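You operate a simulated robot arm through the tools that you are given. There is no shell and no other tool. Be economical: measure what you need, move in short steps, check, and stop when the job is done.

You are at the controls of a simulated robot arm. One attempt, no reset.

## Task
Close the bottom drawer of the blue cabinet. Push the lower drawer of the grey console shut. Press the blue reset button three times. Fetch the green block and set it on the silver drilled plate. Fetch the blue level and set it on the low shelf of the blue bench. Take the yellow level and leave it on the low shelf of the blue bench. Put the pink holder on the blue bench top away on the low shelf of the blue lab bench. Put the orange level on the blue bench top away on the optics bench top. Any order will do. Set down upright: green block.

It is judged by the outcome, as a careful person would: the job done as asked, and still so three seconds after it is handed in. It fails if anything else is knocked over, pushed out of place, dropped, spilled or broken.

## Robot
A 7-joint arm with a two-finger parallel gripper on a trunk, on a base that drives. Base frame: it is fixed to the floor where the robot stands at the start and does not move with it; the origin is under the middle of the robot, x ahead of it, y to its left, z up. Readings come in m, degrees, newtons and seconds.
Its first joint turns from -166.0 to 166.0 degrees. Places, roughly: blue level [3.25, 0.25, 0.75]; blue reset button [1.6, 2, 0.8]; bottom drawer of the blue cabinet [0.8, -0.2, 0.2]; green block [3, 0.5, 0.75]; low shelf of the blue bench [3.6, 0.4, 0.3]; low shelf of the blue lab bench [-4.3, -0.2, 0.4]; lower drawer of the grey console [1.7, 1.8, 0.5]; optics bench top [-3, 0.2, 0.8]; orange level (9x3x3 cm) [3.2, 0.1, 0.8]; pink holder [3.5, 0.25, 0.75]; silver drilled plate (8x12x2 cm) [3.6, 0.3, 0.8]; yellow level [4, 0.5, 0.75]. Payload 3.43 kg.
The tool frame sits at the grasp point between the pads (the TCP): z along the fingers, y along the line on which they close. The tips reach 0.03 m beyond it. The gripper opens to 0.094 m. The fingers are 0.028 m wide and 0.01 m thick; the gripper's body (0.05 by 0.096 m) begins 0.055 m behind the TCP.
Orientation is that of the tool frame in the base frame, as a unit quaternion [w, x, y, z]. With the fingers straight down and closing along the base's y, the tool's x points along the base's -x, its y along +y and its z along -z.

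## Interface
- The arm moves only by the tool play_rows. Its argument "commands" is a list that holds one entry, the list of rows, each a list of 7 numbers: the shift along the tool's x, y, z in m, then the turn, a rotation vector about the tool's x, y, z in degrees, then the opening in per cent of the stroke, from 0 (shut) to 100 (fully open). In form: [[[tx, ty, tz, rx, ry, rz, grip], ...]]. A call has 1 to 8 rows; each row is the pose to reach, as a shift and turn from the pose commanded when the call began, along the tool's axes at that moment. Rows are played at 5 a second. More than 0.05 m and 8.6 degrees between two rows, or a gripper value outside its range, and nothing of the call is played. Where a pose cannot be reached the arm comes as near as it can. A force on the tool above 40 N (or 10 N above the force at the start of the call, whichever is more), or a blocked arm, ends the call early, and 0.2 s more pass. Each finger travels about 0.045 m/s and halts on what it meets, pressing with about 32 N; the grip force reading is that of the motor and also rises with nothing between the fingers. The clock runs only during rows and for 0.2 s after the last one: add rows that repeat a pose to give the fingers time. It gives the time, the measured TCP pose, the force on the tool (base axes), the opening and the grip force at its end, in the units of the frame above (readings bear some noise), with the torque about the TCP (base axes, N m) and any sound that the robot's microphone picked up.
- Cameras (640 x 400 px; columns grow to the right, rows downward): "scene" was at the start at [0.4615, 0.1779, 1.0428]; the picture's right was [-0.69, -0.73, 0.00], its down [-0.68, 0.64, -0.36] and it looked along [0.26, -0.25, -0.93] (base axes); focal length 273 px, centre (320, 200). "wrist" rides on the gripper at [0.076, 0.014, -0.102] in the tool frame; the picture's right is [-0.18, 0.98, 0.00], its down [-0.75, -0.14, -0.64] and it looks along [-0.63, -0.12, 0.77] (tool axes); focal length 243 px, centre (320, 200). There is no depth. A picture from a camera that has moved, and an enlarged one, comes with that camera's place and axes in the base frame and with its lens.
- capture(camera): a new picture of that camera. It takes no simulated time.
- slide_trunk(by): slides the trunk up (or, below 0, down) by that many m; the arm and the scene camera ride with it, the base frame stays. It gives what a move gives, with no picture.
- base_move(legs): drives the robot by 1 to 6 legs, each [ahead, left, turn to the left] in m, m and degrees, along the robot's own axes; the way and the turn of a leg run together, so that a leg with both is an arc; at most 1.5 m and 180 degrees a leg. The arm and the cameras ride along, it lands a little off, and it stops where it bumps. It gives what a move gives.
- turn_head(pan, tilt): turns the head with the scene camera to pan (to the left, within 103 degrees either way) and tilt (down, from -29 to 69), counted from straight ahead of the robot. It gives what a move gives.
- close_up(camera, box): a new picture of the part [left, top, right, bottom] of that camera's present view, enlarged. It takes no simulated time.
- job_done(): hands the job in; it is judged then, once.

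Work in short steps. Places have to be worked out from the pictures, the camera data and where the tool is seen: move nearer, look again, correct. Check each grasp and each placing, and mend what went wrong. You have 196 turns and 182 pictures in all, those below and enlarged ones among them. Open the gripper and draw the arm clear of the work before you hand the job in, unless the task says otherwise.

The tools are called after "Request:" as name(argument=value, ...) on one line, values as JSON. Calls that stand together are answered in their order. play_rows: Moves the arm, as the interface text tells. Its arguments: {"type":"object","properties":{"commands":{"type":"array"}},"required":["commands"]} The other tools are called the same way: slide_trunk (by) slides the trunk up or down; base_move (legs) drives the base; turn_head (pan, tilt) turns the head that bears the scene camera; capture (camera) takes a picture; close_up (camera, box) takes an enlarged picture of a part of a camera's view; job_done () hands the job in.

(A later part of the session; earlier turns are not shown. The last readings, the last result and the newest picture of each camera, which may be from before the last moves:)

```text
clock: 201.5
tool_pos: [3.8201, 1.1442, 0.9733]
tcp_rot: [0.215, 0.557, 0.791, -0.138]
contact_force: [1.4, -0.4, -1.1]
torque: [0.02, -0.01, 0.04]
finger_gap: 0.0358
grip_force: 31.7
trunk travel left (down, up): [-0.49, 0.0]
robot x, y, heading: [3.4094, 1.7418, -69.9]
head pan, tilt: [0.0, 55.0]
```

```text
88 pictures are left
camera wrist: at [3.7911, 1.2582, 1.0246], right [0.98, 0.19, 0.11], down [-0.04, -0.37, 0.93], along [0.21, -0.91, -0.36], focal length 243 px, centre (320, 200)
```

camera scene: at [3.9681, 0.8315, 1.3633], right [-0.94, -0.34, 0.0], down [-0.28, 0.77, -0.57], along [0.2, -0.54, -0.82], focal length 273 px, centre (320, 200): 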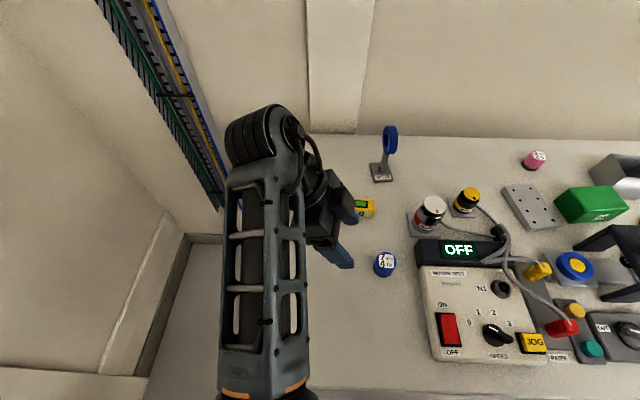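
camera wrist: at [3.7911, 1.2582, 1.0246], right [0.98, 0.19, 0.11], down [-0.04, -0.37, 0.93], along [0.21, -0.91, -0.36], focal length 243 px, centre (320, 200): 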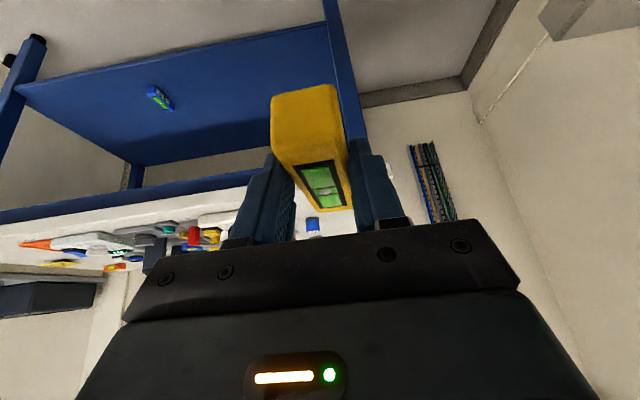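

Slide right to an empty part of the shelf, lower the trunk and arm.

Request:
base_move(legs=[[0, -0.33, 0]])

Request:
slide_trunk(by=-0.4)

Request:
slide_trunk(by=-0.085)

Request:
play_rows(commands=[[[0.02, 0, 0.034, 0, 0, 0, 0], [0.04, 0, 0.069, 0, 0, 0, 0], [0.06, 0, 0.103, 0, 0, 0, 0]]])

Request:
base_move(legs=[[0.3, 0, 0]])

Request:
capture(camera="wrist")

```text
clock: 203.7
tool_pos: [3.5036, 1.0277, 0.9734]
tcp_rot: [0.215, 0.556, 0.791, -0.137]
contact_force: [0.2, -0.2, -2.3]
torque: [0.05, 0.02, -0.01]
finger_gap: 0.0359
grip_force: 31.5
trunk travel left (down, up): [-0.49, 0.0]
robot x, y, heading: [3.0879, 1.6252, -69.7]
head pan, tilt: [0.0, 55.0]
```

```text
clock: 207.5
tool_pos: [3.5042, 1.027, 0.5734]
tcp_rot: [0.216, 0.556, 0.791, -0.137]
contact_force: [-0.6, -0.5, -1.2]
torque: [0.04, 0.02, 0.0]
finger_gap: 0.0357
grip_force: 32.2
trunk travel left (down, up): [-0.09, 0.4]
robot x, y, heading: [3.0899, 1.6276, -69.5]
head pan, tilt: [0.0, 55.0]
```

```text
clock: 208.8
tool_pos: [3.5037, 1.0265, 0.4878]
tcp_rot: [0.216, 0.556, 0.791, -0.138]
contact_force: [0.0, 0.1, -1.9]
torque: [0.01, 0.05, 0.01]
finger_gap: 0.0356
grip_force: 32.0
trunk travel left (down, up): [-0.005, 0.485]
robot x, y, heading: [3.0895, 1.6238, -69.6]
head pan, tilt: [0.0, 55.0]
```

```text
clock: 209.6
tool_pos: [3.5041, 1.0286, 0.3701]
tcp_rot: [0.216, 0.557, 0.79, -0.138]
contact_force: [-0.3, -0.2, -2.4]
torque: [0.05, 0.03, 0.0]
finger_gap: 0.036
grip_force: 31.9
trunk travel left (down, up): [-0.005, 0.485]
robot x, y, heading: [3.0936, 1.6252, -69.8]
head pan, tilt: [0.0, 55.0]
```

```text
clock: 211.6
tool_pos: [3.6103, 0.7461, 0.3701]
tcp_rot: [0.216, 0.556, 0.791, -0.138]
contact_force: [0.0, 0.0, -1.9]
torque: [0.05, 0.0, 0.0]
finger_gap: 0.0356
grip_force: 32.3
trunk travel left (down, up): [-0.005, 0.485]
robot x, y, heading: [3.1935, 1.3399, -69.6]
head pan, tilt: [0.0, 55.0]
```

```text
87 pictures are left
camera wrist: at [3.5819, 0.8609, 0.4211], right [0.98, 0.19, 0.11], down [-0.04, -0.37, 0.93], along [0.22, -0.91, -0.36], focal length 243 px, centre (320, 200)
```

wrist: 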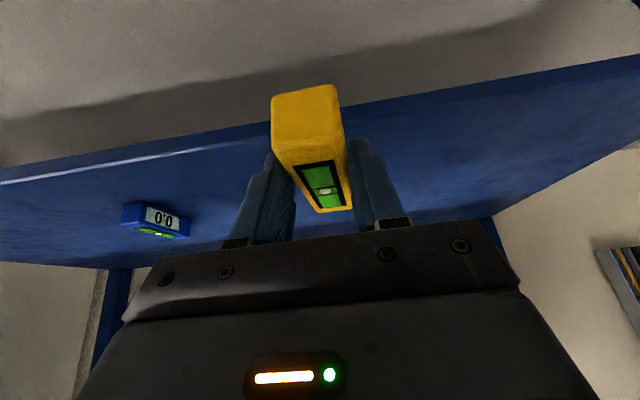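

Clear path; drive another 0.2 m in and lower to contact.

Request:
base_move(legs=[[0.2, 0, 0]])

Request:
play_rows(commands=[[[0.008, 0, 0.013, 0, 0, 0, 0], [0.015, 0, 0.026, 0, 0, 0, 0], [0.02, 0, 0.034, 0, 0, 0, 0], [0.022, 0, 0.038, 0, 0, 0, 0], [0.0245, 0, 0.0415, 0, 0, 0, 0], [0.0265, 0, 0.045, 0, 0, 0, 0], [0.0285, 0, 0.0485, 0, 0, 0, 0]]])

Request:
capture(camera="wrist")

```text
clock: 213.2
tool_pos: [3.6778, 0.5625, 0.3708]
tcp_rot: [0.215, 0.556, 0.791, -0.137]
contact_force: [0.0, 0.3, -2.2]
torque: [0.02, 0.04, -0.04]
finger_gap: 0.0355
grip_force: 31.9
trunk travel left (down, up): [-0.005, 0.485]
robot x, y, heading: [3.2594, 1.1581, -69.4]
head pan, tilt: [0.0, 55.0]
```

```text
clock: 214.8
tool_pos: [3.6815, 0.5633, 0.3178]
tcp_rot: [0.22, 0.555, 0.79, -0.137]
contact_force: [2.2, 5.9, 29.6]
torque: [0.3, 0.06, 0.01]
finger_gap: 0.036
grip_force: 32.2
trunk travel left (down, up): [-0.005, 0.485]
robot x, y, heading: [3.2568, 1.159, -69.5]
head pan, tilt: [0.0, 55.0]
```

```text
86 pictures are left
camera wrist: at [3.6534, 0.678, 0.3675], right [0.97, 0.19, 0.12], down [-0.04, -0.37, 0.93], along [0.22, -0.91, -0.35], focal length 243 px, centre (320, 200)
```

wrist: 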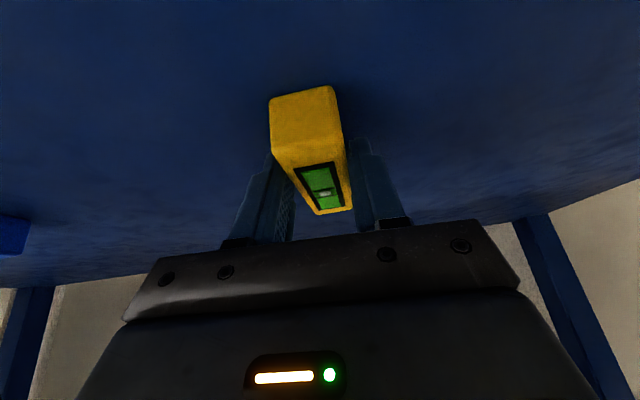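

Contact. Release and withdraw along the tool axis.

Request:
play_rows(commands=[[[0, 0, -0.002, 0, 0, 0, 50], [0, 0, -0.002, 0, 0, 0, 80], [0, 0, -0.002, 0, 0, 0, 80], [0, 0, -0.03, 0, 0, 0, 80], [0, 0, -0.07, 0, 0, 0, 80]]])

Request:
base_move(legs=[[-0.48, 0, 0]])

Request:
turn_head(pan=0, tilt=35)

Request:
capture(camera="scene")

```text
clock: 216.0
tool_pos: [3.6648, 0.5956, 0.376]
tcp_rot: [0.216, 0.555, 0.792, -0.138]
contact_force: [0.7, 0.1, -0.3]
torque: [0.02, -0.01, 0.0]
finger_gap: 0.0754
grip_force: 0.1
trunk travel left (down, up): [-0.005, 0.485]
robot x, y, heading: [3.2611, 1.1576, -69.5]
head pan, tilt: [0.0, 55.0]
```

```text
clock: 218.8
tool_pos: [3.4948, 1.0423, 0.3757]
tcp_rot: [0.215, 0.559, 0.789, -0.138]
contact_force: [0.2, -1.5, -0.2]
torque: [0.01, -0.01, -0.03]
finger_gap: 0.0752
grip_force: 0.2
trunk travel left (down, up): [-0.005, 0.485]
robot x, y, heading: [3.0999, 1.6108, -69.8]
head pan, tilt: [0.0, 55.0]
```

```text
clock: 219.7
tool_pos: [3.4939, 1.0416, 0.3753]
tcp_rot: [0.215, 0.56, 0.788, -0.139]
contact_force: [-0.9, 0.2, 1.1]
torque: [0.0, 0.01, 0.0]
finger_gap: 0.0753
grip_force: 0.1
trunk travel left (down, up): [-0.005, 0.485]
robot x, y, heading: [3.0947, 1.6101, -69.7]
head pan, tilt: [0.0, 35.0]
```

```text
85 pictures are left
camera scene: at [3.4728, 1.2034, 0.9065], right [-0.94, -0.34, 0.0], down [-0.2, 0.54, -0.82], along [0.28, -0.77, -0.57], focal length 273 px, centre (320, 200)
```

scene: 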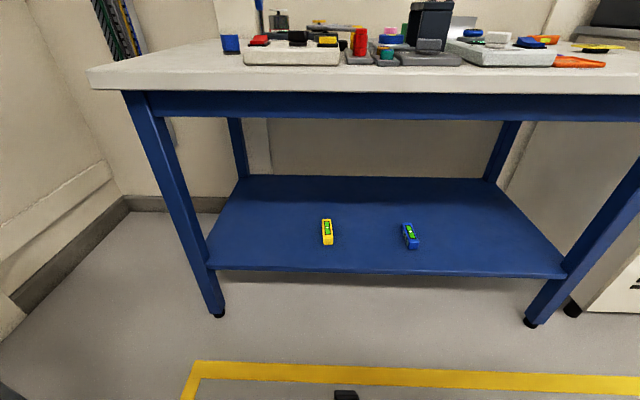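

Both levels are on the shelf. Next the pink holder at ≈(3.609,0.175). I raise trunk and arm (above the SEAT knob, z≈0.975) and yaw the lean 22° left to approach between the green block and grey box.

Request:
slide_trunk(by=0.4)

Request:
slide_trunk(by=0.085)

Request:
play_rows(commands=[[[-0.02, 0, -0.034, 0, 0, 0, 75], [-0.04, 0, -0.068, 0, 0, 0, 75], [-0.06, 0, -0.102, 0, 0, 0, 75], [-0.08, 0, -0.135, 0, 0, 0, 75], [-0.09, 0, -0.152, 0, 0, 0, 75]]])

Request:
play_rows(commands=[[[0, 0, 0, -3.8, 0, -6.3, 75], [0, 0, 0, -7.6, 0, -12.6, 75], [0, 0, 0, -11.3, 0, -18.9, 75]]])

Request:
base_move(legs=[[0.58, -0.125, 0]])

Request:
capture(camera="wrist")

Request:
turn_head(pan=10, tilt=55)

Request:
capture(camera="scene")

```text
clock: 223.5
tool_pos: [3.4953, 1.0425, 0.7752]
tcp_rot: [0.215, 0.559, 0.789, -0.138]
contact_force: [0.5, 0.0, -0.6]
torque: [0.01, -0.01, 0.02]
finger_gap: 0.0753
grip_force: 0.0
trunk travel left (down, up): [-0.405, 0.085]
robot x, y, heading: [3.0991, 1.6083, -70.1]
head pan, tilt: [0.0, 35.0]
```

```text
clock: 224.7
tool_pos: [3.4953, 1.0428, 0.8604]
tcp_rot: [0.216, 0.559, 0.789, -0.138]
contact_force: [0.7, 0.7, -0.7]
torque: [0.0, 0.06, 0.0]
finger_gap: 0.075
grip_force: 0.2
trunk travel left (down, up): [-0.49, 0.0]
robot x, y, heading: [3.0956, 1.603, -70.2]
head pan, tilt: [0.0, 35.0]
```

```text
clock: 225.9
tool_pos: [3.4916, 1.0372, 1.0386]
tcp_rot: [0.216, 0.558, 0.79, -0.138]
contact_force: [0.5, -0.2, -0.5]
torque: [-0.01, 0.02, 0.02]
finger_gap: 0.0707
grip_force: 0.0
trunk travel left (down, up): [-0.49, 0.0]
robot x, y, heading: [3.0961, 1.6063, -70.1]
head pan, tilt: [0.0, 35.0]
```

```text
clock: 226.7
tool_pos: [3.4931, 1.0371, 1.0377]
tcp_rot: [0.244, 0.397, 0.88, -0.093]
contact_force: [0.1, 0.4, -0.4]
torque: [0.0, -0.01, 0.0]
finger_gap: 0.0706
grip_force: 0.1
trunk travel left (down, up): [-0.49, 0.0]
robot x, y, heading: [3.0925, 1.6078, -70.1]
head pan, tilt: [0.0, 35.0]
```

```text
clock: 230.0
tool_pos: [3.5618, 0.449, 1.0381]
tcp_rot: [0.242, 0.404, 0.877, -0.096]
contact_force: [-1.1, 0.4, 0.2]
torque: [-0.01, 0.04, 0.01]
finger_gap: 0.0705
grip_force: 0.1
trunk travel left (down, up): [-0.49, 0.0]
robot x, y, heading: [3.1737, 1.0242, -70.8]
head pan, tilt: [0.0, 35.0]
```

```text
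84 pictures are left
camera wrist: at [3.4942, 0.5464, 1.088], right [0.84, 0.52, 0.12], down [0.09, -0.36, 0.93], along [0.53, -0.77, -0.35], focal length 243 px, centre (320, 200)
```

wrist: 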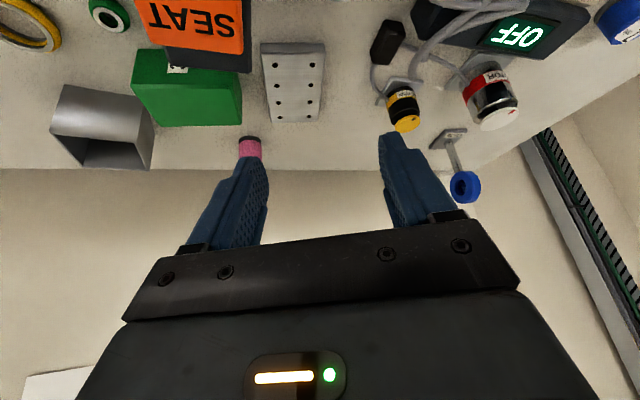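

```text
clock: 230.9
tool_pos: [3.5614, 0.4495, 1.0386]
tcp_rot: [0.243, 0.404, 0.877, -0.095]
contact_force: [0.4, -0.3, 0.7]
torque: [-0.04, 0.0, -0.01]
finger_gap: 0.0704
grip_force: 0.0
trunk travel left (down, up): [-0.49, 0.0]
robot x, y, heading: [3.1711, 1.0256, -71.2]
head pan, tilt: [10.0, 55.0]
```

```text
83 pictures are left
camera scene: at [3.551, 0.6348, 1.3633], right [-0.87, -0.49, 0.0], down [-0.4, 0.71, -0.57], along [0.28, -0.5, -0.82], focal length 273 px, centre (320, 200)
```

scene: 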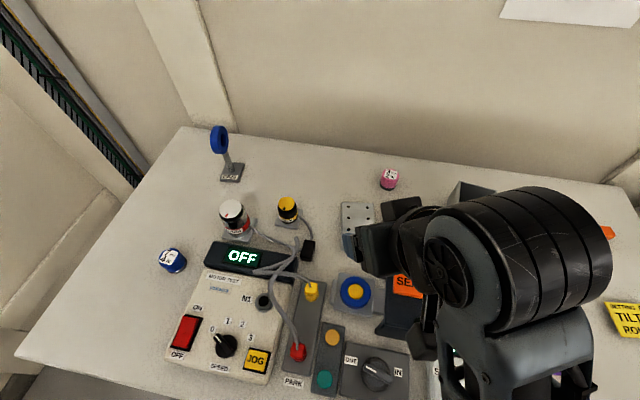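

Important: the plate is empty — the green block was swept off when I slid the base right earlier and now lies beside it. I'll redo that first. Close-up to see its pose.

Request:
close_up(camera="wrist", box=[40, 0, 360, 200])

Request:
close_up(camera="scene", box=[320, 150, 520, 275])

```text
2.00 times, centred on (200, 100) of wrist
camera zoom: at [3.4942, 0.5464, 1.088], right [0.84, 0.52, 0.12], down [0.09, -0.36, 0.93], along [0.53, -0.77, -0.35], focal length 485 px, centre (560, 400)
```

zoom: 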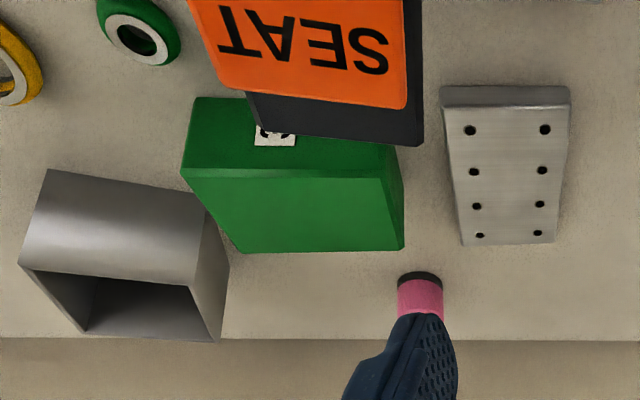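

```text
3.20 times, centred on (420, 212) of scene
camera zoom: at [3.551, 0.6348, 1.3633], right [-0.87, -0.49, 0.0], down [-0.4, 0.71, -0.57], along [0.28, -0.5, -0.82], focal length 873 px, centre (0, 160)
```

zoom: 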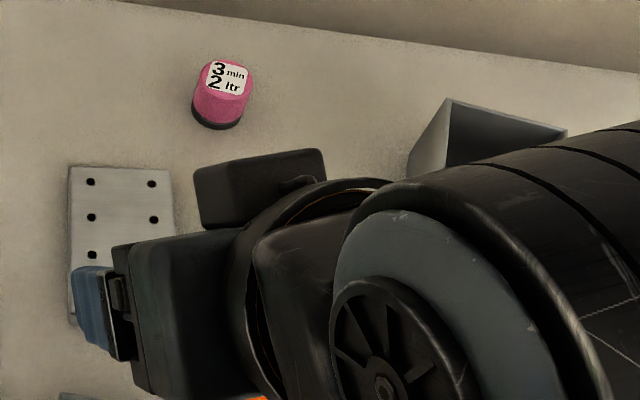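

The block toppled to its right: it lies with centre ≈(3.511,0.301), long axis ≈22°, its original top pointing right. Plan: pick it vertically, turn it so its top faces the robot, set it down at the front edge, re-pick with a near-horizontal tool, and rotate upright. First un-lean and yaw at height.

Request:
play_rows(commands=[[[0, 0, 0, 0, 7.75, 0, 100], [0, 0, 0, 0, 15.5, 0, 100], [0, 0, 0, 0, 23.2, 0, 100], [0, 0, 0, 0, 30.5, 0, 100]]])

Request:
play_rows(commands=[[[0, 0, 0, 0, 0, -8.5, 100], [0, 0, 0, 0, 0, -17, 100], [0, 0, 0, 0, 0, -25.5, 100], [0, 0, 0, 0, 0, -34, 100], [0, 0, 0, 0, 0, -42.5, 100], [0, 0, 0, 0, 0, -51, 100], [0, 0, 0, 0, 0, -59.5, 100], [0, 0, 0, 0, 0, -68, 100]]])

Request:
capture(camera="wrist")

```text
clock: 231.9
tool_pos: [3.5614, 0.4493, 1.0382]
tcp_rot: [0.213, 0.407, 0.884, -0.082]
contact_force: [0.9, -0.7, -0.3]
torque: [-0.01, 0.0, -0.03]
finger_gap: 0.0941
grip_force: 0.1
out of reach, approached as far as the arm can: row 1, 2, 3, 4
trunk travel left (down, up): [-0.49, 0.0]
robot x, y, heading: [3.1738, 1.0253, -70.8]
head pan, tilt: [10.0, 55.0]
```

```text
clock: 233.7
tool_pos: [3.5623, 0.4487, 1.0371]
tcp_rot: [0.132, -0.158, 0.96, -0.188]
contact_force: [0.6, -0.3, 0.0]
torque: [0.0, -0.02, -0.03]
finger_gap: 0.0939
grip_force: 0.0
trunk travel left (down, up): [-0.49, 0.0]
robot x, y, heading: [3.1786, 1.0267, -70.7]
head pan, tilt: [10.0, 55.0]
```

```text
80 pictures are left
camera wrist: at [3.4565, 0.4675, 1.1086], right [-0.08, 0.93, -0.36], down [0.53, 0.35, 0.78], along [0.85, -0.12, -0.52], focal length 243 px, centre (320, 200)
```

wrist: 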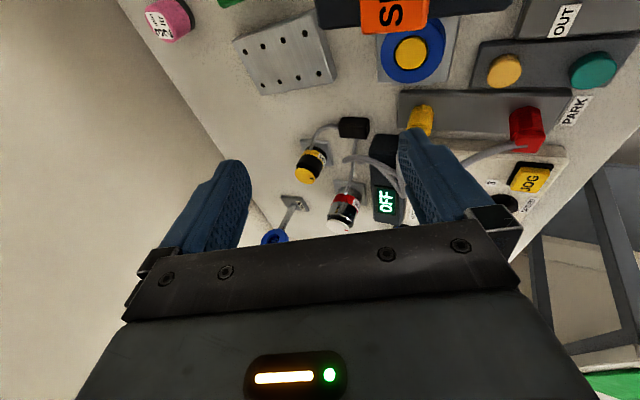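

Vertical isn't reachable that high. I back off 0.35 m, lower to z≈0.96 and set the exact vertical orientation (fingers along n).

Request:
base_move(legs=[[-0.35, 0, 0]])

Request:
play_rows(commands=[[[0.0073, 0.015, 0.0335, 0, 0, 0, 100], [0.0146, 0.03, 0.067, 0, 0, 0, 100], [0.0146, 0.03, 0.067, -6.1, 2.7, -0.9, 100], [0.0146, 0.03, 0.067, -12.2, 5.4, -1.9, 100], [0.0146, 0.03, 0.067, -18.3, 8.1, -2.8, 100], [0.0146, 0.03, 0.067, -24.4, 10.8, -3.7, 100]]])

```text
clock: 236.0
tool_pos: [3.4484, 0.7848, 1.0373]
tcp_rot: [0.132, -0.16, 0.96, -0.187]
contact_force: [-0.8, 1.2, 0.5]
torque: [-0.03, 0.02, -0.02]
finger_gap: 0.0938
grip_force: 0.0
trunk travel left (down, up): [-0.49, 0.0]
robot x, y, heading: [3.0547, 1.363, -70.5]
head pan, tilt: [10.0, 55.0]
```

```text
clock: 237.4
tool_pos: [3.4469, 0.7838, 0.9622]
tcp_rot: [0.065, -0.18, 0.977, -0.093]
contact_force: [0.8, 0.0, -0.3]
torque: [-0.01, 0.01, 0.03]
finger_gap: 0.0938
grip_force: 0.1
out of reach, approached as far as the arm can: row 5, 6
trunk travel left (down, up): [-0.49, 0.0]
robot x, y, heading: [3.0583, 1.3571, -70.5]
head pan, tilt: [10.0, 55.0]
```

Need a bit more radius for vertical; extend forward 0.12.

Request:
play_rows(commands=[[[0, -0.04, 0, 0, 0, 0, 100], [0, -0.08, 0, 0, 0, 0, 100], [0, -0.12, 0, 0, 0, 0, 100], [0, -0.12, 0, 0, 0, 0, 100]]])

Request:
capture(camera="wrist")

Request:
capture(camera="scene")

```text
clock: 238.4
tool_pos: [3.4852, 0.674, 0.9853]
tcp_rot: [0.066, -0.179, 0.977, -0.093]
contact_force: [-0.1, 0.8, -0.6]
torque: [0.03, 0.01, -0.03]
finger_gap: 0.094
grip_force: 0.0
trunk travel left (down, up): [-0.49, 0.0]
robot x, y, heading: [3.0578, 1.3578, -70.4]
head pan, tilt: [10.0, 55.0]
```

```text
79 pictures are left
camera wrist: at [3.3935, 0.6767, 1.0753], right [-0.16, 0.97, -0.18], down [0.64, 0.25, 0.73], along [0.75, 0.0, -0.66], focal length 243 px, centre (320, 200)
```

wrist: 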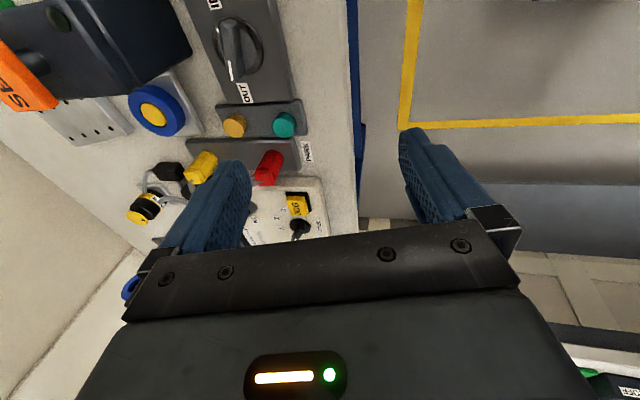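

```text
78 pictures are left
camera scene: at [3.4356, 0.9713, 1.3633], right [-0.87, -0.49, 0.0], down [-0.4, 0.71, -0.57], along [0.28, -0.5, -0.82], focal length 273 px, centre (320, 200)
```

scene: 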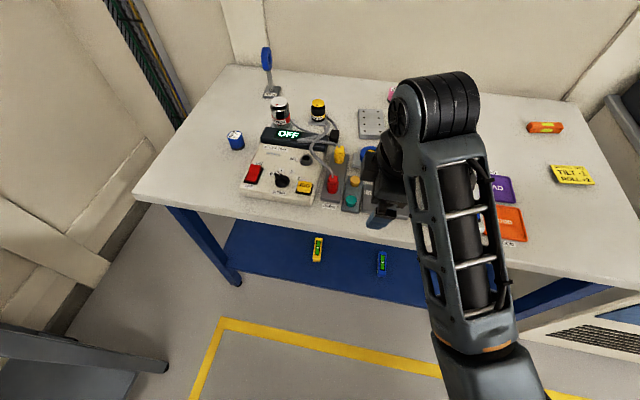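

Complete the orientation (13° remaining) with slight lowering.

Request:
play_rows(commands=[[[0.002, 0.004, 0.019, -4, 1.8, -0.6, 100], [0.002, 0.004, 0.019, -8, 3.6, -1.2, 100], [0.002, 0.004, 0.019, -12, 5.4, -1.7, 100]]])

```text
clock: 239.2
tool_pos: [3.4887, 0.6758, 0.9665]
tcp_rot: [-0.001, -0.194, 0.981, 0.001]
contact_force: [-1.0, -0.3, 0.5]
torque: [0.01, -0.04, 0.01]
finger_gap: 0.0939
grip_force: 0.0
out of reach, approached as far as the arm can: row 2
trunk travel left (down, up): [-0.49, 0.0]
robot x, y, heading: [3.057, 1.3609, -70.3]
head pan, tilt: [10.0, 55.0]
```

Vertical now. Drive forward passing to the left of the SEAT block, ending beside the fallen block.

Request:
base_move(legs=[[0.36, 0.025, 0]])

Request:
capture(camera="wrist")

Request:
turn_head(pan=45, tilt=55)

Request:
capture(camera="scene")

```text
clock: 241.5
tool_pos: [3.6318, 0.3458, 0.9666]
tcp_rot: [0.0, -0.196, 0.981, 0.001]
contact_force: [-0.2, 0.2, 0.3]
torque: [-0.02, 0.01, -0.03]
finger_gap: 0.0941
grip_force: 0.1
trunk travel left (down, up): [-0.49, 0.0]
robot x, y, heading: [3.2057, 1.0292, -70.6]
head pan, tilt: [10.0, 55.0]
```

```text
77 pictures are left
camera wrist: at [3.5566, 0.3303, 1.0696], right [-0.21, 0.98, 0.0], down [0.75, 0.16, 0.64], along [0.63, 0.13, -0.77], focal length 243 px, centre (320, 200)
```

wrist: 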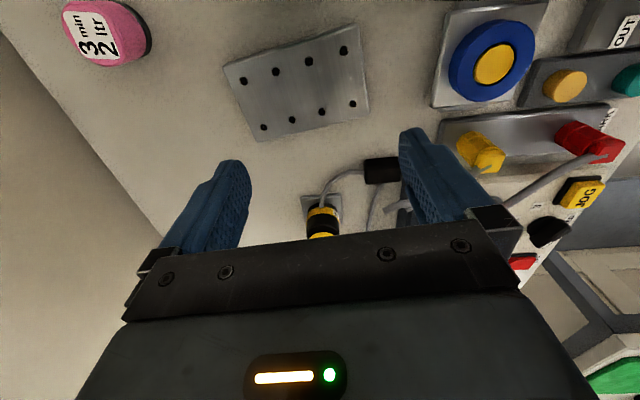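

```text
clock: 242.5
tool_pos: [3.6322, 0.3461, 0.9681]
tcp_rot: [-0.001, -0.196, 0.981, 0.0]
contact_force: [0.5, -0.3, -0.3]
torque: [-0.02, 0.04, 0.05]
finger_gap: 0.0941
grip_force: 0.2
trunk travel left (down, up): [-0.49, 0.0]
robot x, y, heading: [3.2048, 1.0306, -70.5]
head pan, tilt: [45.0, 55.0]
```

```text
76 pictures are left
camera scene: at [3.6095, 0.6736, 1.3633], right [-0.43, -0.9, 0.0], down [-0.74, 0.35, -0.57], along [0.52, -0.25, -0.82], focal length 273 px, centre (320, 200)
```

scene: 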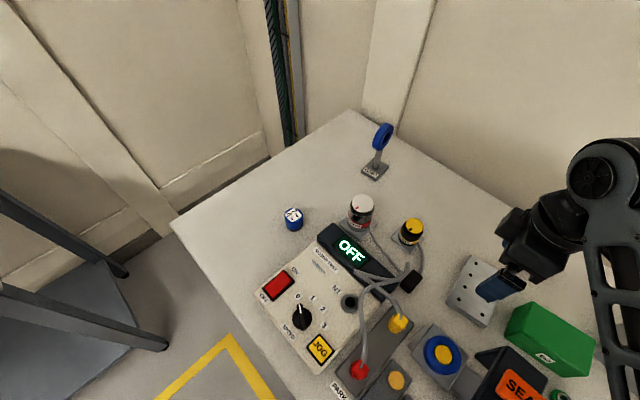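

Move 12.8 cm along −u to stand over the fallen block.

Request:
play_rows(commands=[[[0.043, 0.002, 0, 0, 0, 0, 100], [0.086, 0.004, 0, 0, 0, 0, 100], [0.128, 0.007, 0, 0, 0, 0, 100]]])

Request:
capture(camera="wrist")

Request:
turn_head(pan=0, tilt=60)

Request:
capture(camera="scene")

```text
clock: 243.3
tool_pos: [3.5125, 0.3022, 0.966]
tcp_rot: [0.0, -0.197, 0.98, 0.0]
contact_force: [0.3, 1.1, 0.7]
torque: [0.0, 0.03, -0.01]
finger_gap: 0.0938
grip_force: 0.1
trunk travel left (down, up): [-0.49, 0.0]
robot x, y, heading: [3.2057, 1.0277, -70.6]
head pan, tilt: [45.0, 55.0]
```

```text
75 pictures are left
camera wrist: at [3.4367, 0.2861, 1.0687], right [-0.21, 0.98, 0.0], down [0.75, 0.16, 0.64], along [0.63, 0.13, -0.77], focal length 243 px, centre (320, 200)
```

wrist: 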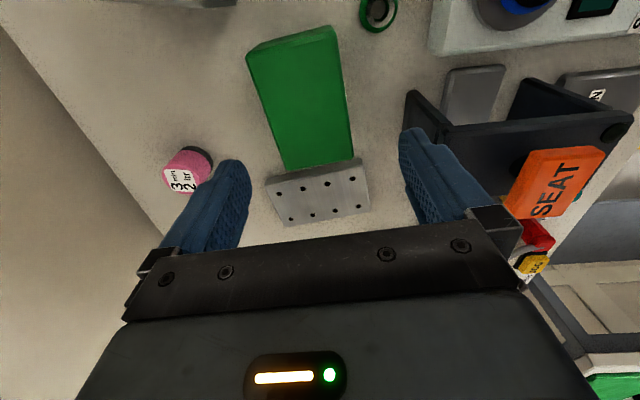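

```text
clock: 244.4
tool_pos: [3.5114, 0.3017, 0.967]
tcp_rot: [-0.001, -0.196, 0.981, 0.001]
contact_force: [-0.3, -0.2, 0.9]
torque: [-0.01, -0.02, 0.02]
finger_gap: 0.0938
grip_force: 0.0
trunk travel left (down, up): [-0.49, 0.0]
robot x, y, heading: [3.1997, 1.0288, -70.5]
head pan, tilt: [0.0, 60.0]
```

```text
74 pictures are left
camera scene: at [3.5668, 0.6418, 1.3572], right [-0.94, -0.34, 0.0], down [-0.29, 0.82, -0.5], along [0.17, -0.47, -0.87], focal length 273 px, centre (320, 200)
```

scene: 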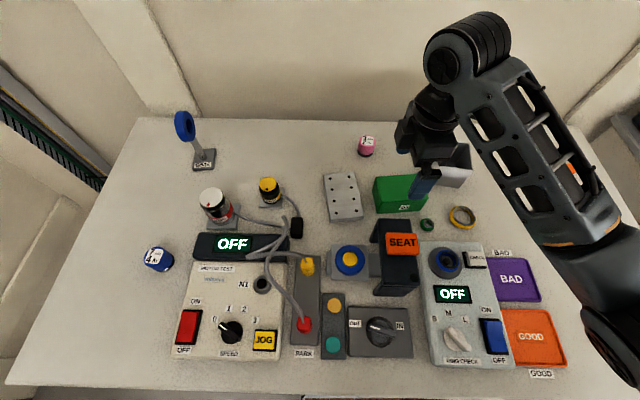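

Block centre refined (3.506,0.289). The SEAT block's rear corner is close to the front finger, so I narrow the opening to 85 %, correct 1 cm, and descend.

Request:
play_rows(commands=[[[0.008, -0.011, 0, 0, 0, 0, 85], [0.008, -0.011, 0.03, 0, 0, 0, 85], [0.008, -0.011, 0.06, 0, 0, 0, 85], [0.008, -0.011, 0.09, 0, 0, 0, 85], [0.008, -0.011, 0.108, 0, 0, 0, 85]]])

Request:
capture(camera="wrist")

```text
clock: 245.6
tool_pos: [3.5081, 0.2913, 0.8572]
tcp_rot: [-0.001, -0.196, 0.981, 0.001]
contact_force: [-0.2, 0.6, 0.0]
torque: [0.02, 0.02, -0.01]
finger_gap: 0.08
grip_force: 0.0
trunk travel left (down, up): [-0.49, 0.0]
robot x, y, heading: [3.2036, 1.0304, -70.4]
head pan, tilt: [0.0, 60.0]
```

```text
73 pictures are left
camera wrist: at [3.4322, 0.2758, 0.96], right [-0.21, 0.98, 0.0], down [0.75, 0.16, 0.64], along [0.63, 0.13, -0.77], focal length 243 px, centre (320, 200)
```

wrist: 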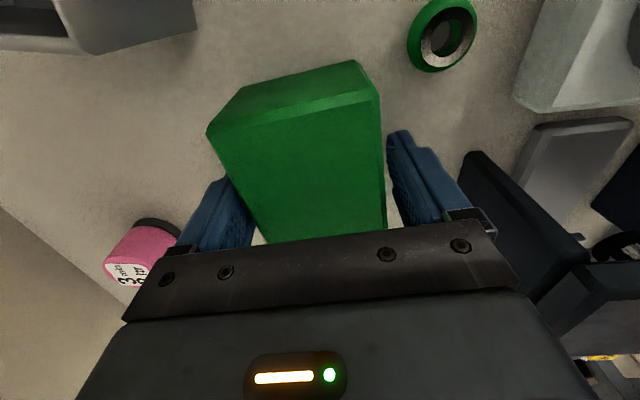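

Straddled without contact. Close with time to settle, then lift slowly.

Request:
play_rows(commands=[[[0, 0, 0, 0, 0, 0, 0], [0, 0, 0, 0, 0, 0, 0], [0, 0, 0, 0, 0, 0, 0], [0, 0, 0, 0, 0, 0, 0], [0, 0, -0.008, 0, 0, 0, 0], [0, 0, -0.02, 0, 0, 0, 0], [0, 0, -0.05, 0, 0, 0, 0]]])

Request:
capture(camera="wrist")

```text
clock: 247.2
tool_pos: [3.5073, 0.2909, 0.9087]
tcp_rot: [-0.001, -0.196, 0.981, 0.001]
contact_force: [0.4, 0.7, -3.9]
torque: [-0.03, 0.0, -0.02]
finger_gap: 0.0705
grip_force: 32.0
trunk travel left (down, up): [-0.49, 0.0]
robot x, y, heading: [3.1988, 1.0263, -70.6]
head pan, tilt: [0.0, 60.0]
```

```text
72 pictures are left
camera wrist: at [3.4327, 0.2756, 1.0108], right [-0.21, 0.98, 0.0], down [0.75, 0.16, 0.64], along [0.63, 0.13, -0.77], focal length 243 px, centre (320, 200)
```

wrist: 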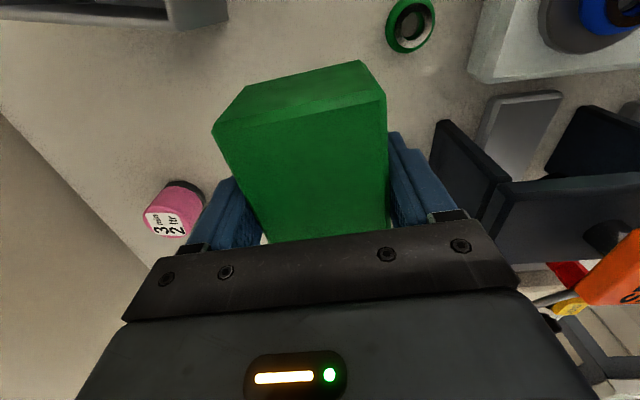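

Held (−3.9 N). Lift to 0.966 and slide right along the back path, then back off to bring the block above the free front-right spot.

Request:
play_rows(commands=[[[0, 0, -0.03, 0, 0, 0, 0], [0, 0, -0.058, 0, 0, 0, 0], [0, 0, -0.058, 0, 0, 0, 0]]])

Request:
base_move(legs=[[0, -0.4, 0.9], [-0.315, 0, 0]])

Request:
capture(camera="scene")

Request:
capture(camera="wrist")

```text
clock: 248.0
tool_pos: [3.5093, 0.2906, 0.9675]
tcp_rot: [-0.002, -0.196, 0.981, 0.002]
contact_force: [0.1, 0.0, -3.5]
torque: [0.0, 0.0, 0.0]
finger_gap: 0.0702
grip_force: 32.2
trunk travel left (down, up): [-0.49, 0.0]
robot x, y, heading: [3.2019, 1.0303, -70.3]
head pan, tilt: [0.0, 60.0]
```

```text
clock: 252.2
tool_pos: [3.0298, 0.4524, 0.9671]
tcp_rot: [-0.002, -0.201, 0.98, 0.001]
contact_force: [-0.1, 0.1, -3.5]
torque: [0.0, 0.02, -0.01]
finger_gap: 0.0705
grip_force: 32.2
trunk travel left (down, up): [-0.49, 0.0]
robot x, y, heading: [2.7133, 1.1884, -70.3]
head pan, tilt: [0.0, 60.0]
```

```text
71 pictures are left
camera scene: at [3.0837, 0.805, 1.3571], right [-0.94, -0.35, 0.0], down [-0.3, 0.81, -0.5], along [0.17, -0.47, -0.87], focal length 273 px, centre (320, 200)
```

scene: 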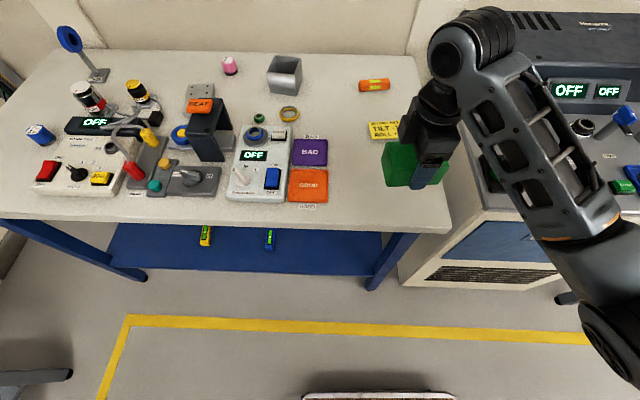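

```text
70 pictures are left
camera wrist: at [2.954, 0.437, 1.0695], right [-0.22, 0.98, 0.0], down [0.75, 0.17, 0.64], along [0.62, 0.14, -0.77], focal length 243 px, centre (320, 200)
```

wrist: 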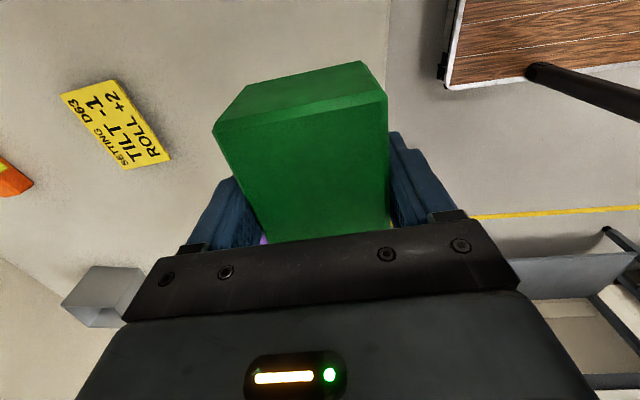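

Block is above the front-right spot. Yaw −92° so its top faces the robot.

Request:
play_rows(commands=[[[0, 0, 0, 0, 0, 8.5, 0], [0, 0, 0, 0, 0, 17, 0], [0, 0, 0, 0, 0, 25.5, 0], [0, 0, 0, 0, 0, 34, 0], [0, 0, 0, 0, 0, 42.5, 0], [0, 0, 0, 0, 0, 51, 0]]])

Request:
play_rows(commands=[[[0, 0, 0, 0, 0, 8.5, 0], [0, 0, 0, 0, 0, 17, 0], [0, 0, 0, 0, 0, 25.5, 0], [0, 0, 0, 0, 0, 34, 0], [0, 0, 0, 0, 0, 41, 0]]])

Request:
capture(camera="wrist")

```text
clock: 253.6
tool_pos: [3.0305, 0.4544, 0.9672]
tcp_rot: [-0.001, 0.24, 0.971, 0.0]
contact_force: [-0.9, 0.8, -3.7]
torque: [0.0, 0.0, 0.01]
finger_gap: 0.07
grip_force: 32.7
trunk travel left (down, up): [-0.49, 0.0]
robot x, y, heading: [2.7192, 1.187, -69.9]
head pan, tilt: [0.0, 60.0]
```

```text
clock: 254.8
tool_pos: [3.029, 0.4533, 0.9676]
tcp_rot: [-0.001, 0.566, 0.825, -0.001]
contact_force: [0.4, -0.2, -3.4]
torque: [0.02, 0.02, 0.02]
finger_gap: 0.0702
grip_force: 32.4
trunk travel left (down, up): [-0.49, 0.0]
robot x, y, heading: [2.7144, 1.1909, -69.8]
head pan, tilt: [0.0, 60.0]
```

```text
69 pictures are left
camera wrist: at [3.0154, 0.5301, 1.0694], right [0.98, 0.18, 0.0], down [0.14, -0.75, 0.64], along [0.12, -0.63, -0.77], focal length 243 px, centre (320, 200)
```

wrist: 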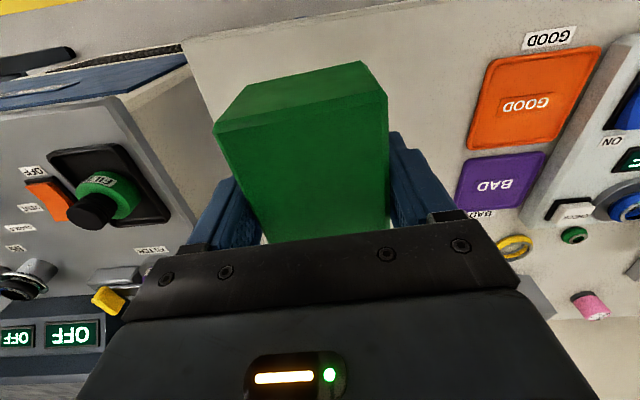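

Lower to the table gently.

Request:
play_rows(commands=[[[0, 0, 0.035, 0, 0, 0, 0], [0, 0, 0.07, 0, 0, 0, 0], [0, 0, 0.095, 0, 0, 0, 0], [0, 0, 0.103, 0, 0, 0, 0], [0, 0, 0.107, 0, 0, 0, 0], [0, 0, 0.11, 0, 0, 0, 0]]])

```text
clock: 256.2
tool_pos: [3.0292, 0.4555, 0.8569]
tcp_rot: [0.0, 0.564, 0.826, 0.0]
contact_force: [-0.4, 1.9, 0.8]
torque: [0.3, -0.04, 0.02]
finger_gap: 0.0703
grip_force: 32.2
trunk travel left (down, up): [-0.49, 0.0]
robot x, y, heading: [2.7138, 1.1891, -69.9]
head pan, tilt: [0.0, 60.0]
```

Resting on the table. Release, rise, and look.

Request:
play_rows(commands=[[[0, 0, 0, 0, 0, 0, 60], [0, 0, 0, 0, 0, 0, 100], [0, 0, 0, 0, 0, 0, 100], [0, 0, -0.03, 0, 0, 0, 100], [0, 0, -0.07, 0, 0, 0, 100], [0, 0, -0.105, 0, 0, 0, 100]]])

Request:
capture(camera="wrist")

```text
clock: 257.6
tool_pos: [3.0323, 0.4529, 0.9632]
tcp_rot: [-0.002, 0.565, 0.825, 0.001]
contact_force: [-0.3, -0.5, 0.0]
torque: [-0.03, -0.01, -0.02]
finger_gap: 0.0941
grip_force: 0.0
trunk travel left (down, up): [-0.49, 0.0]
robot x, y, heading: [2.7093, 1.1857, -69.6]
head pan, tilt: [0.0, 60.0]
```

```text
68 pictures are left
camera wrist: at [3.0164, 0.5303, 1.0651], right [0.98, 0.18, 0.0], down [0.14, -0.75, 0.64], along [0.12, -0.63, -0.77], focal length 243 px, centre (320, 200)
```

wrist: 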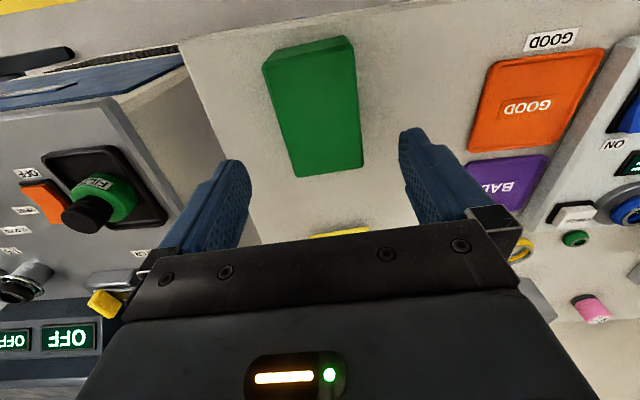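

Block lies with its top toward the robot: centre (3.0325,0.457), near face n≈−0.589. Back off 0.3 m, then lean the tool 70° forward.

Request:
base_move(legs=[[-0.3, 0, 0]])

Request:
play_rows(commands=[[[0, 0, 0, 0, -8.5, 0, 100], [0, 0, 0, 0, -17, 0, 100], [0, 0, 0, 0, -25.5, 0, 100], [0, 0, 0, 0, -34, 0, 100], [0, 0, 0, 0, -42.5, 0, 100], [0, 0, 0, 0, -51, 0, 100], [0, 0, 0, 0, -59.5, 0, 100], [0, 0, 0, 0, -68, 0, 100]]])

Request:
capture(camera="wrist")

Request:
turn_head(pan=0, tilt=50)

Request:
capture(camera="scene")

```text
clock: 259.6
tool_pos: [2.9265, 0.7327, 0.9633]
tcp_rot: [-0.001, 0.566, 0.824, 0.0]
contact_force: [0.1, -0.9, -0.4]
torque: [-0.02, -0.01, 0.0]
finger_gap: 0.0939
grip_force: 0.0
trunk travel left (down, up): [-0.49, 0.0]
robot x, y, heading: [2.6155, 1.4703, -69.7]
head pan, tilt: [0.0, 60.0]
```

```text
clock: 261.4
tool_pos: [2.9263, 0.7311, 0.9619]
tcp_rot: [0.461, 0.468, 0.684, -0.317]
contact_force: [-0.1, -1.0, 0.2]
torque: [0.01, -0.01, 0.0]
finger_gap: 0.0938
grip_force: 0.0
trunk travel left (down, up): [-0.49, 0.0]
robot x, y, heading: [2.6098, 1.4695, -70.0]
head pan, tilt: [0.0, 60.0]
```

```text
67 pictures are left
camera wrist: at [2.8949, 0.8523, 0.9305], right [0.94, 0.29, 0.17], down [-0.24, 0.24, 0.94], along [0.23, -0.93, 0.3], focal length 243 px, centre (320, 200)
```

wrist: 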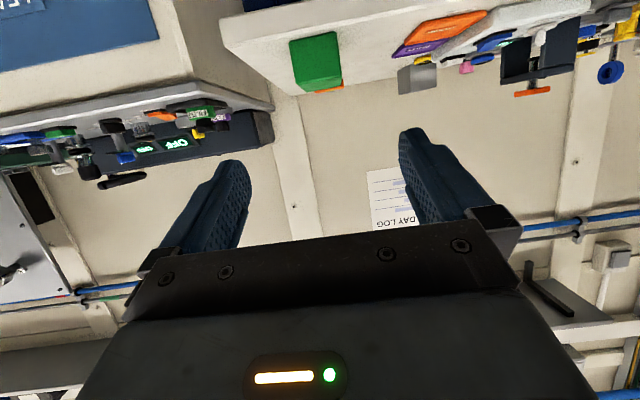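

```text
clock: 262.2
tool_pos: [2.9265, 0.7311, 0.9623]
tcp_rot: [0.46, 0.469, 0.684, -0.317]
contact_force: [0.2, 0.0, -0.5]
torque: [0.0, 0.02, 0.0]
finger_gap: 0.094
grip_force: 0.1
trunk travel left (down, up): [-0.49, 0.0]
robot x, y, heading: [2.612, 1.4682, -70.0]
head pan, tilt: [0.0, 50.0]
```

```text
66 pictures are left
camera scene: at [2.9841, 1.074, 1.3697], right [-0.94, -0.34, 0.0], down [-0.26, 0.72, -0.64], along [0.22, -0.6, -0.77], focal length 273 px, centre (320, 200)
```

scene: 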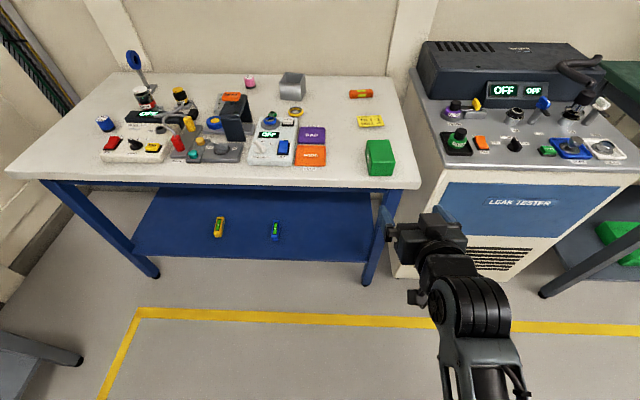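

Lean achieved, and the block lies straight ahead. Lower the trunk 0.112 to z≈0.85 and drive forward 0.18, then check.

Request:
slide_trunk(by=-0.112)

Request:
base_move(legs=[[0.18, 0, 0.5]])

Request:
capture(camera="wrist")

Request:
capture(camera="scene")

```text
clock: 263.6
tool_pos: [2.9271, 0.731, 0.8505]
tcp_rot: [0.46, 0.469, 0.684, -0.317]
contact_force: [0.1, 0.3, 0.1]
torque: [0.0, -0.02, 0.0]
finger_gap: 0.0937
grip_force: 0.1
trunk travel left (down, up): [-0.378, 0.112]
robot x, y, heading: [2.6131, 1.4675, -70.0]
head pan, tilt: [0.0, 50.0]
```

```text
clock: 265.1
tool_pos: [2.9945, 0.5683, 0.8518]
tcp_rot: [0.462, 0.465, 0.686, -0.315]
contact_force: [-0.5, 0.4, -0.4]
torque: [0.02, 0.02, 0.02]
finger_gap: 0.0939
grip_force: 0.1
trunk travel left (down, up): [-0.378, 0.112]
robot x, y, heading: [2.6747, 1.3021, -69.6]
head pan, tilt: [0.0, 50.0]
```

```text
65 pictures are left
camera wrist: at [2.9613, 0.6893, 0.8188], right [0.94, 0.3, 0.17], down [-0.24, 0.24, 0.94], along [0.24, -0.92, 0.3], focal length 243 px, centre (320, 200)
```

wrist: 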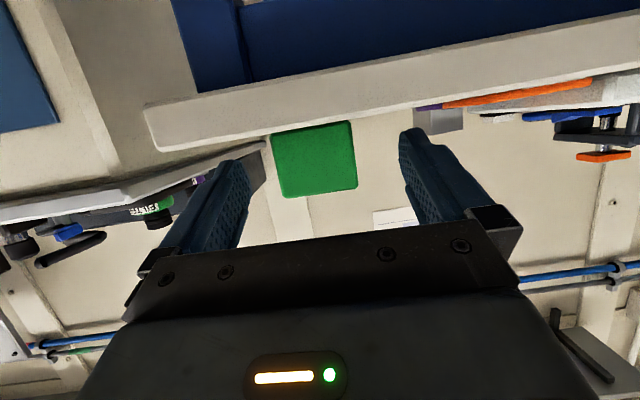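

```text
64 pictures are left
camera scene: at [3.0485, 0.9116, 1.2578], right [-0.94, -0.35, 0.0], down [-0.27, 0.72, -0.64], along [0.23, -0.6, -0.77], focal length 273 px, centre (320, 200)
```

scene: 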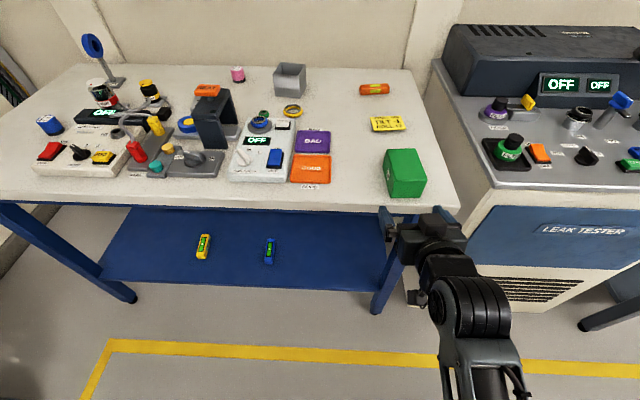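

The near face is 7 cm ahead and ~8 mm to the right. Correct laterally and drive 0.1 forward to straddle.

Request:
play_rows(commands=[[[0, -0.008, 0, 0, 0, 0, 100], [0, -0.008, 0, 0, 0, 0, 100]]])

Request:
base_move(legs=[[0.104, 0, 0]])

Request:
capture(camera="wrist")

Request:
close_up(camera="scene", box=[300, 120, 500, 280])

```text
clock: 265.7
tool_pos: [2.9862, 0.5649, 0.8516]
tcp_rot: [0.461, 0.466, 0.686, -0.315]
contact_force: [0.0, 0.5, -0.2]
torque: [0.02, 0.01, 0.03]
finger_gap: 0.0941
grip_force: 0.0
trunk travel left (down, up): [-0.378, 0.112]
robot x, y, heading: [2.6712, 1.3031, -69.6]
head pan, tilt: [0.0, 50.0]
```

```text
clock: 266.9
tool_pos: [3.0223, 0.4689, 0.8514]
tcp_rot: [0.461, 0.466, 0.686, -0.315]
contact_force: [-0.4, 0.1, 0.0]
torque: [-0.01, 0.02, 0.0]
finger_gap: 0.094
grip_force: 0.1
trunk travel left (down, up): [-0.378, 0.112]
robot x, y, heading: [2.7084, 1.2045, -69.4]
head pan, tilt: [0.0, 50.0]
```

```text
63 pictures are left
camera wrist: at [2.9904, 0.5894, 0.8187], right [0.94, 0.3, 0.17], down [-0.24, 0.24, 0.94], along [0.24, -0.92, 0.3], focal length 243 px, centre (320, 200)
```

wrist: 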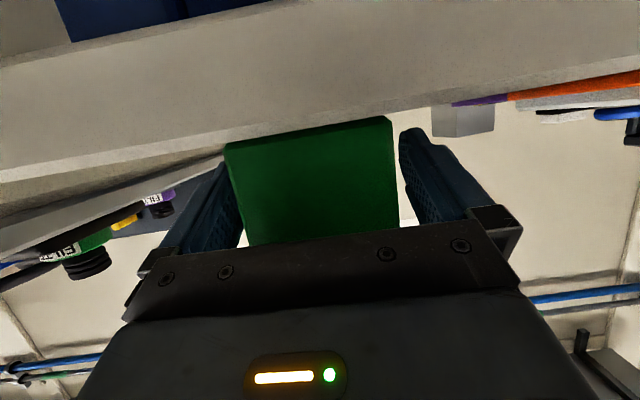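

```text
2.50 times, centred on (400, 200) of scene
camera zoom: at [3.0854, 0.8143, 1.2578], right [-0.94, -0.35, 0.0], down [-0.27, 0.72, -0.64], along [0.23, -0.6, -0.77], focal length 682 px, centre (120, 200)
```

zoom: 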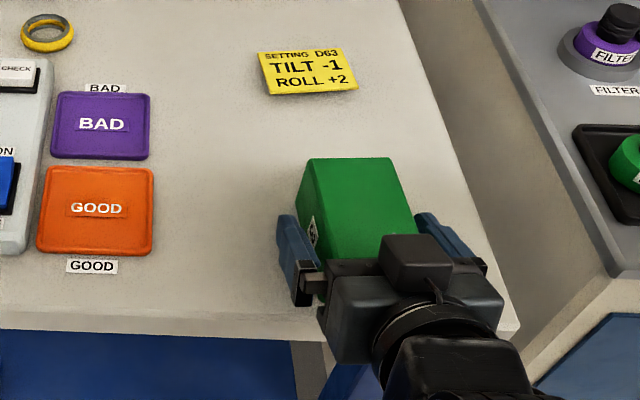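

Straddled properly. Close, then lift via arm slightly.

Request:
play_rows(commands=[[[0, 0, 0, 0, 0, 0, 40], [0, 0, 0, 0, 0, 0, 0], [0, 0, 0, 0, 0, 0, 0], [0, 0, 0, 0, 0, 0, 0], [0, 0, 0, 0, 0, 0, 0]]])

Request:
slide_trunk(by=0.112)

Request:
close_up(camera="scene", box=[300, 120, 500, 280])

```text
clock: 268.1
tool_pos: [3.0233, 0.4688, 0.8508]
tcp_rot: [0.461, 0.466, 0.686, -0.315]
contact_force: [-0.4, 0.8, -0.2]
torque: [0.0, -0.11, 0.06]
finger_gap: 0.0699
grip_force: 31.5
trunk travel left (down, up): [-0.378, 0.112]
robot x, y, heading: [2.7082, 1.2049, -69.5]
head pan, tilt: [0.0, 50.0]
```

```text
clock: 269.5
tool_pos: [3.0238, 0.4686, 0.9639]
tcp_rot: [0.462, 0.465, 0.687, -0.314]
contact_force: [0.1, -0.3, -4.1]
torque: [0.08, 0.05, 0.0]
finger_gap: 0.0701
grip_force: 31.5
trunk travel left (down, up): [-0.49, 0.0]
robot x, y, heading: [2.7116, 1.2061, -69.4]
head pan, tilt: [0.0, 50.0]
```

```text
2.50 times, centred on (400, 200) of scene
camera zoom: at [3.0854, 0.8142, 1.3697], right [-0.94, -0.35, 0.0], down [-0.27, 0.72, -0.64], along [0.23, -0.6, -0.77], focal length 682 px, centre (120, 200)
```

zoom: 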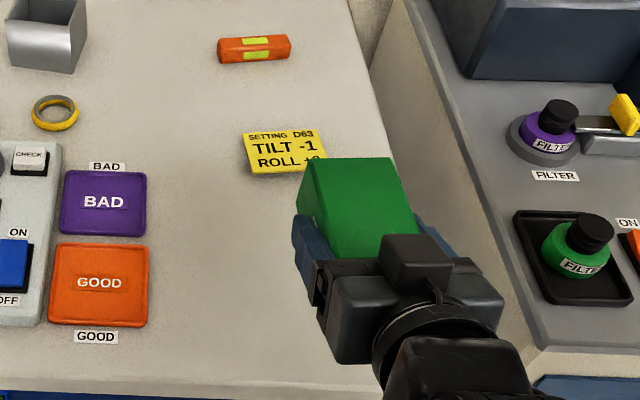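

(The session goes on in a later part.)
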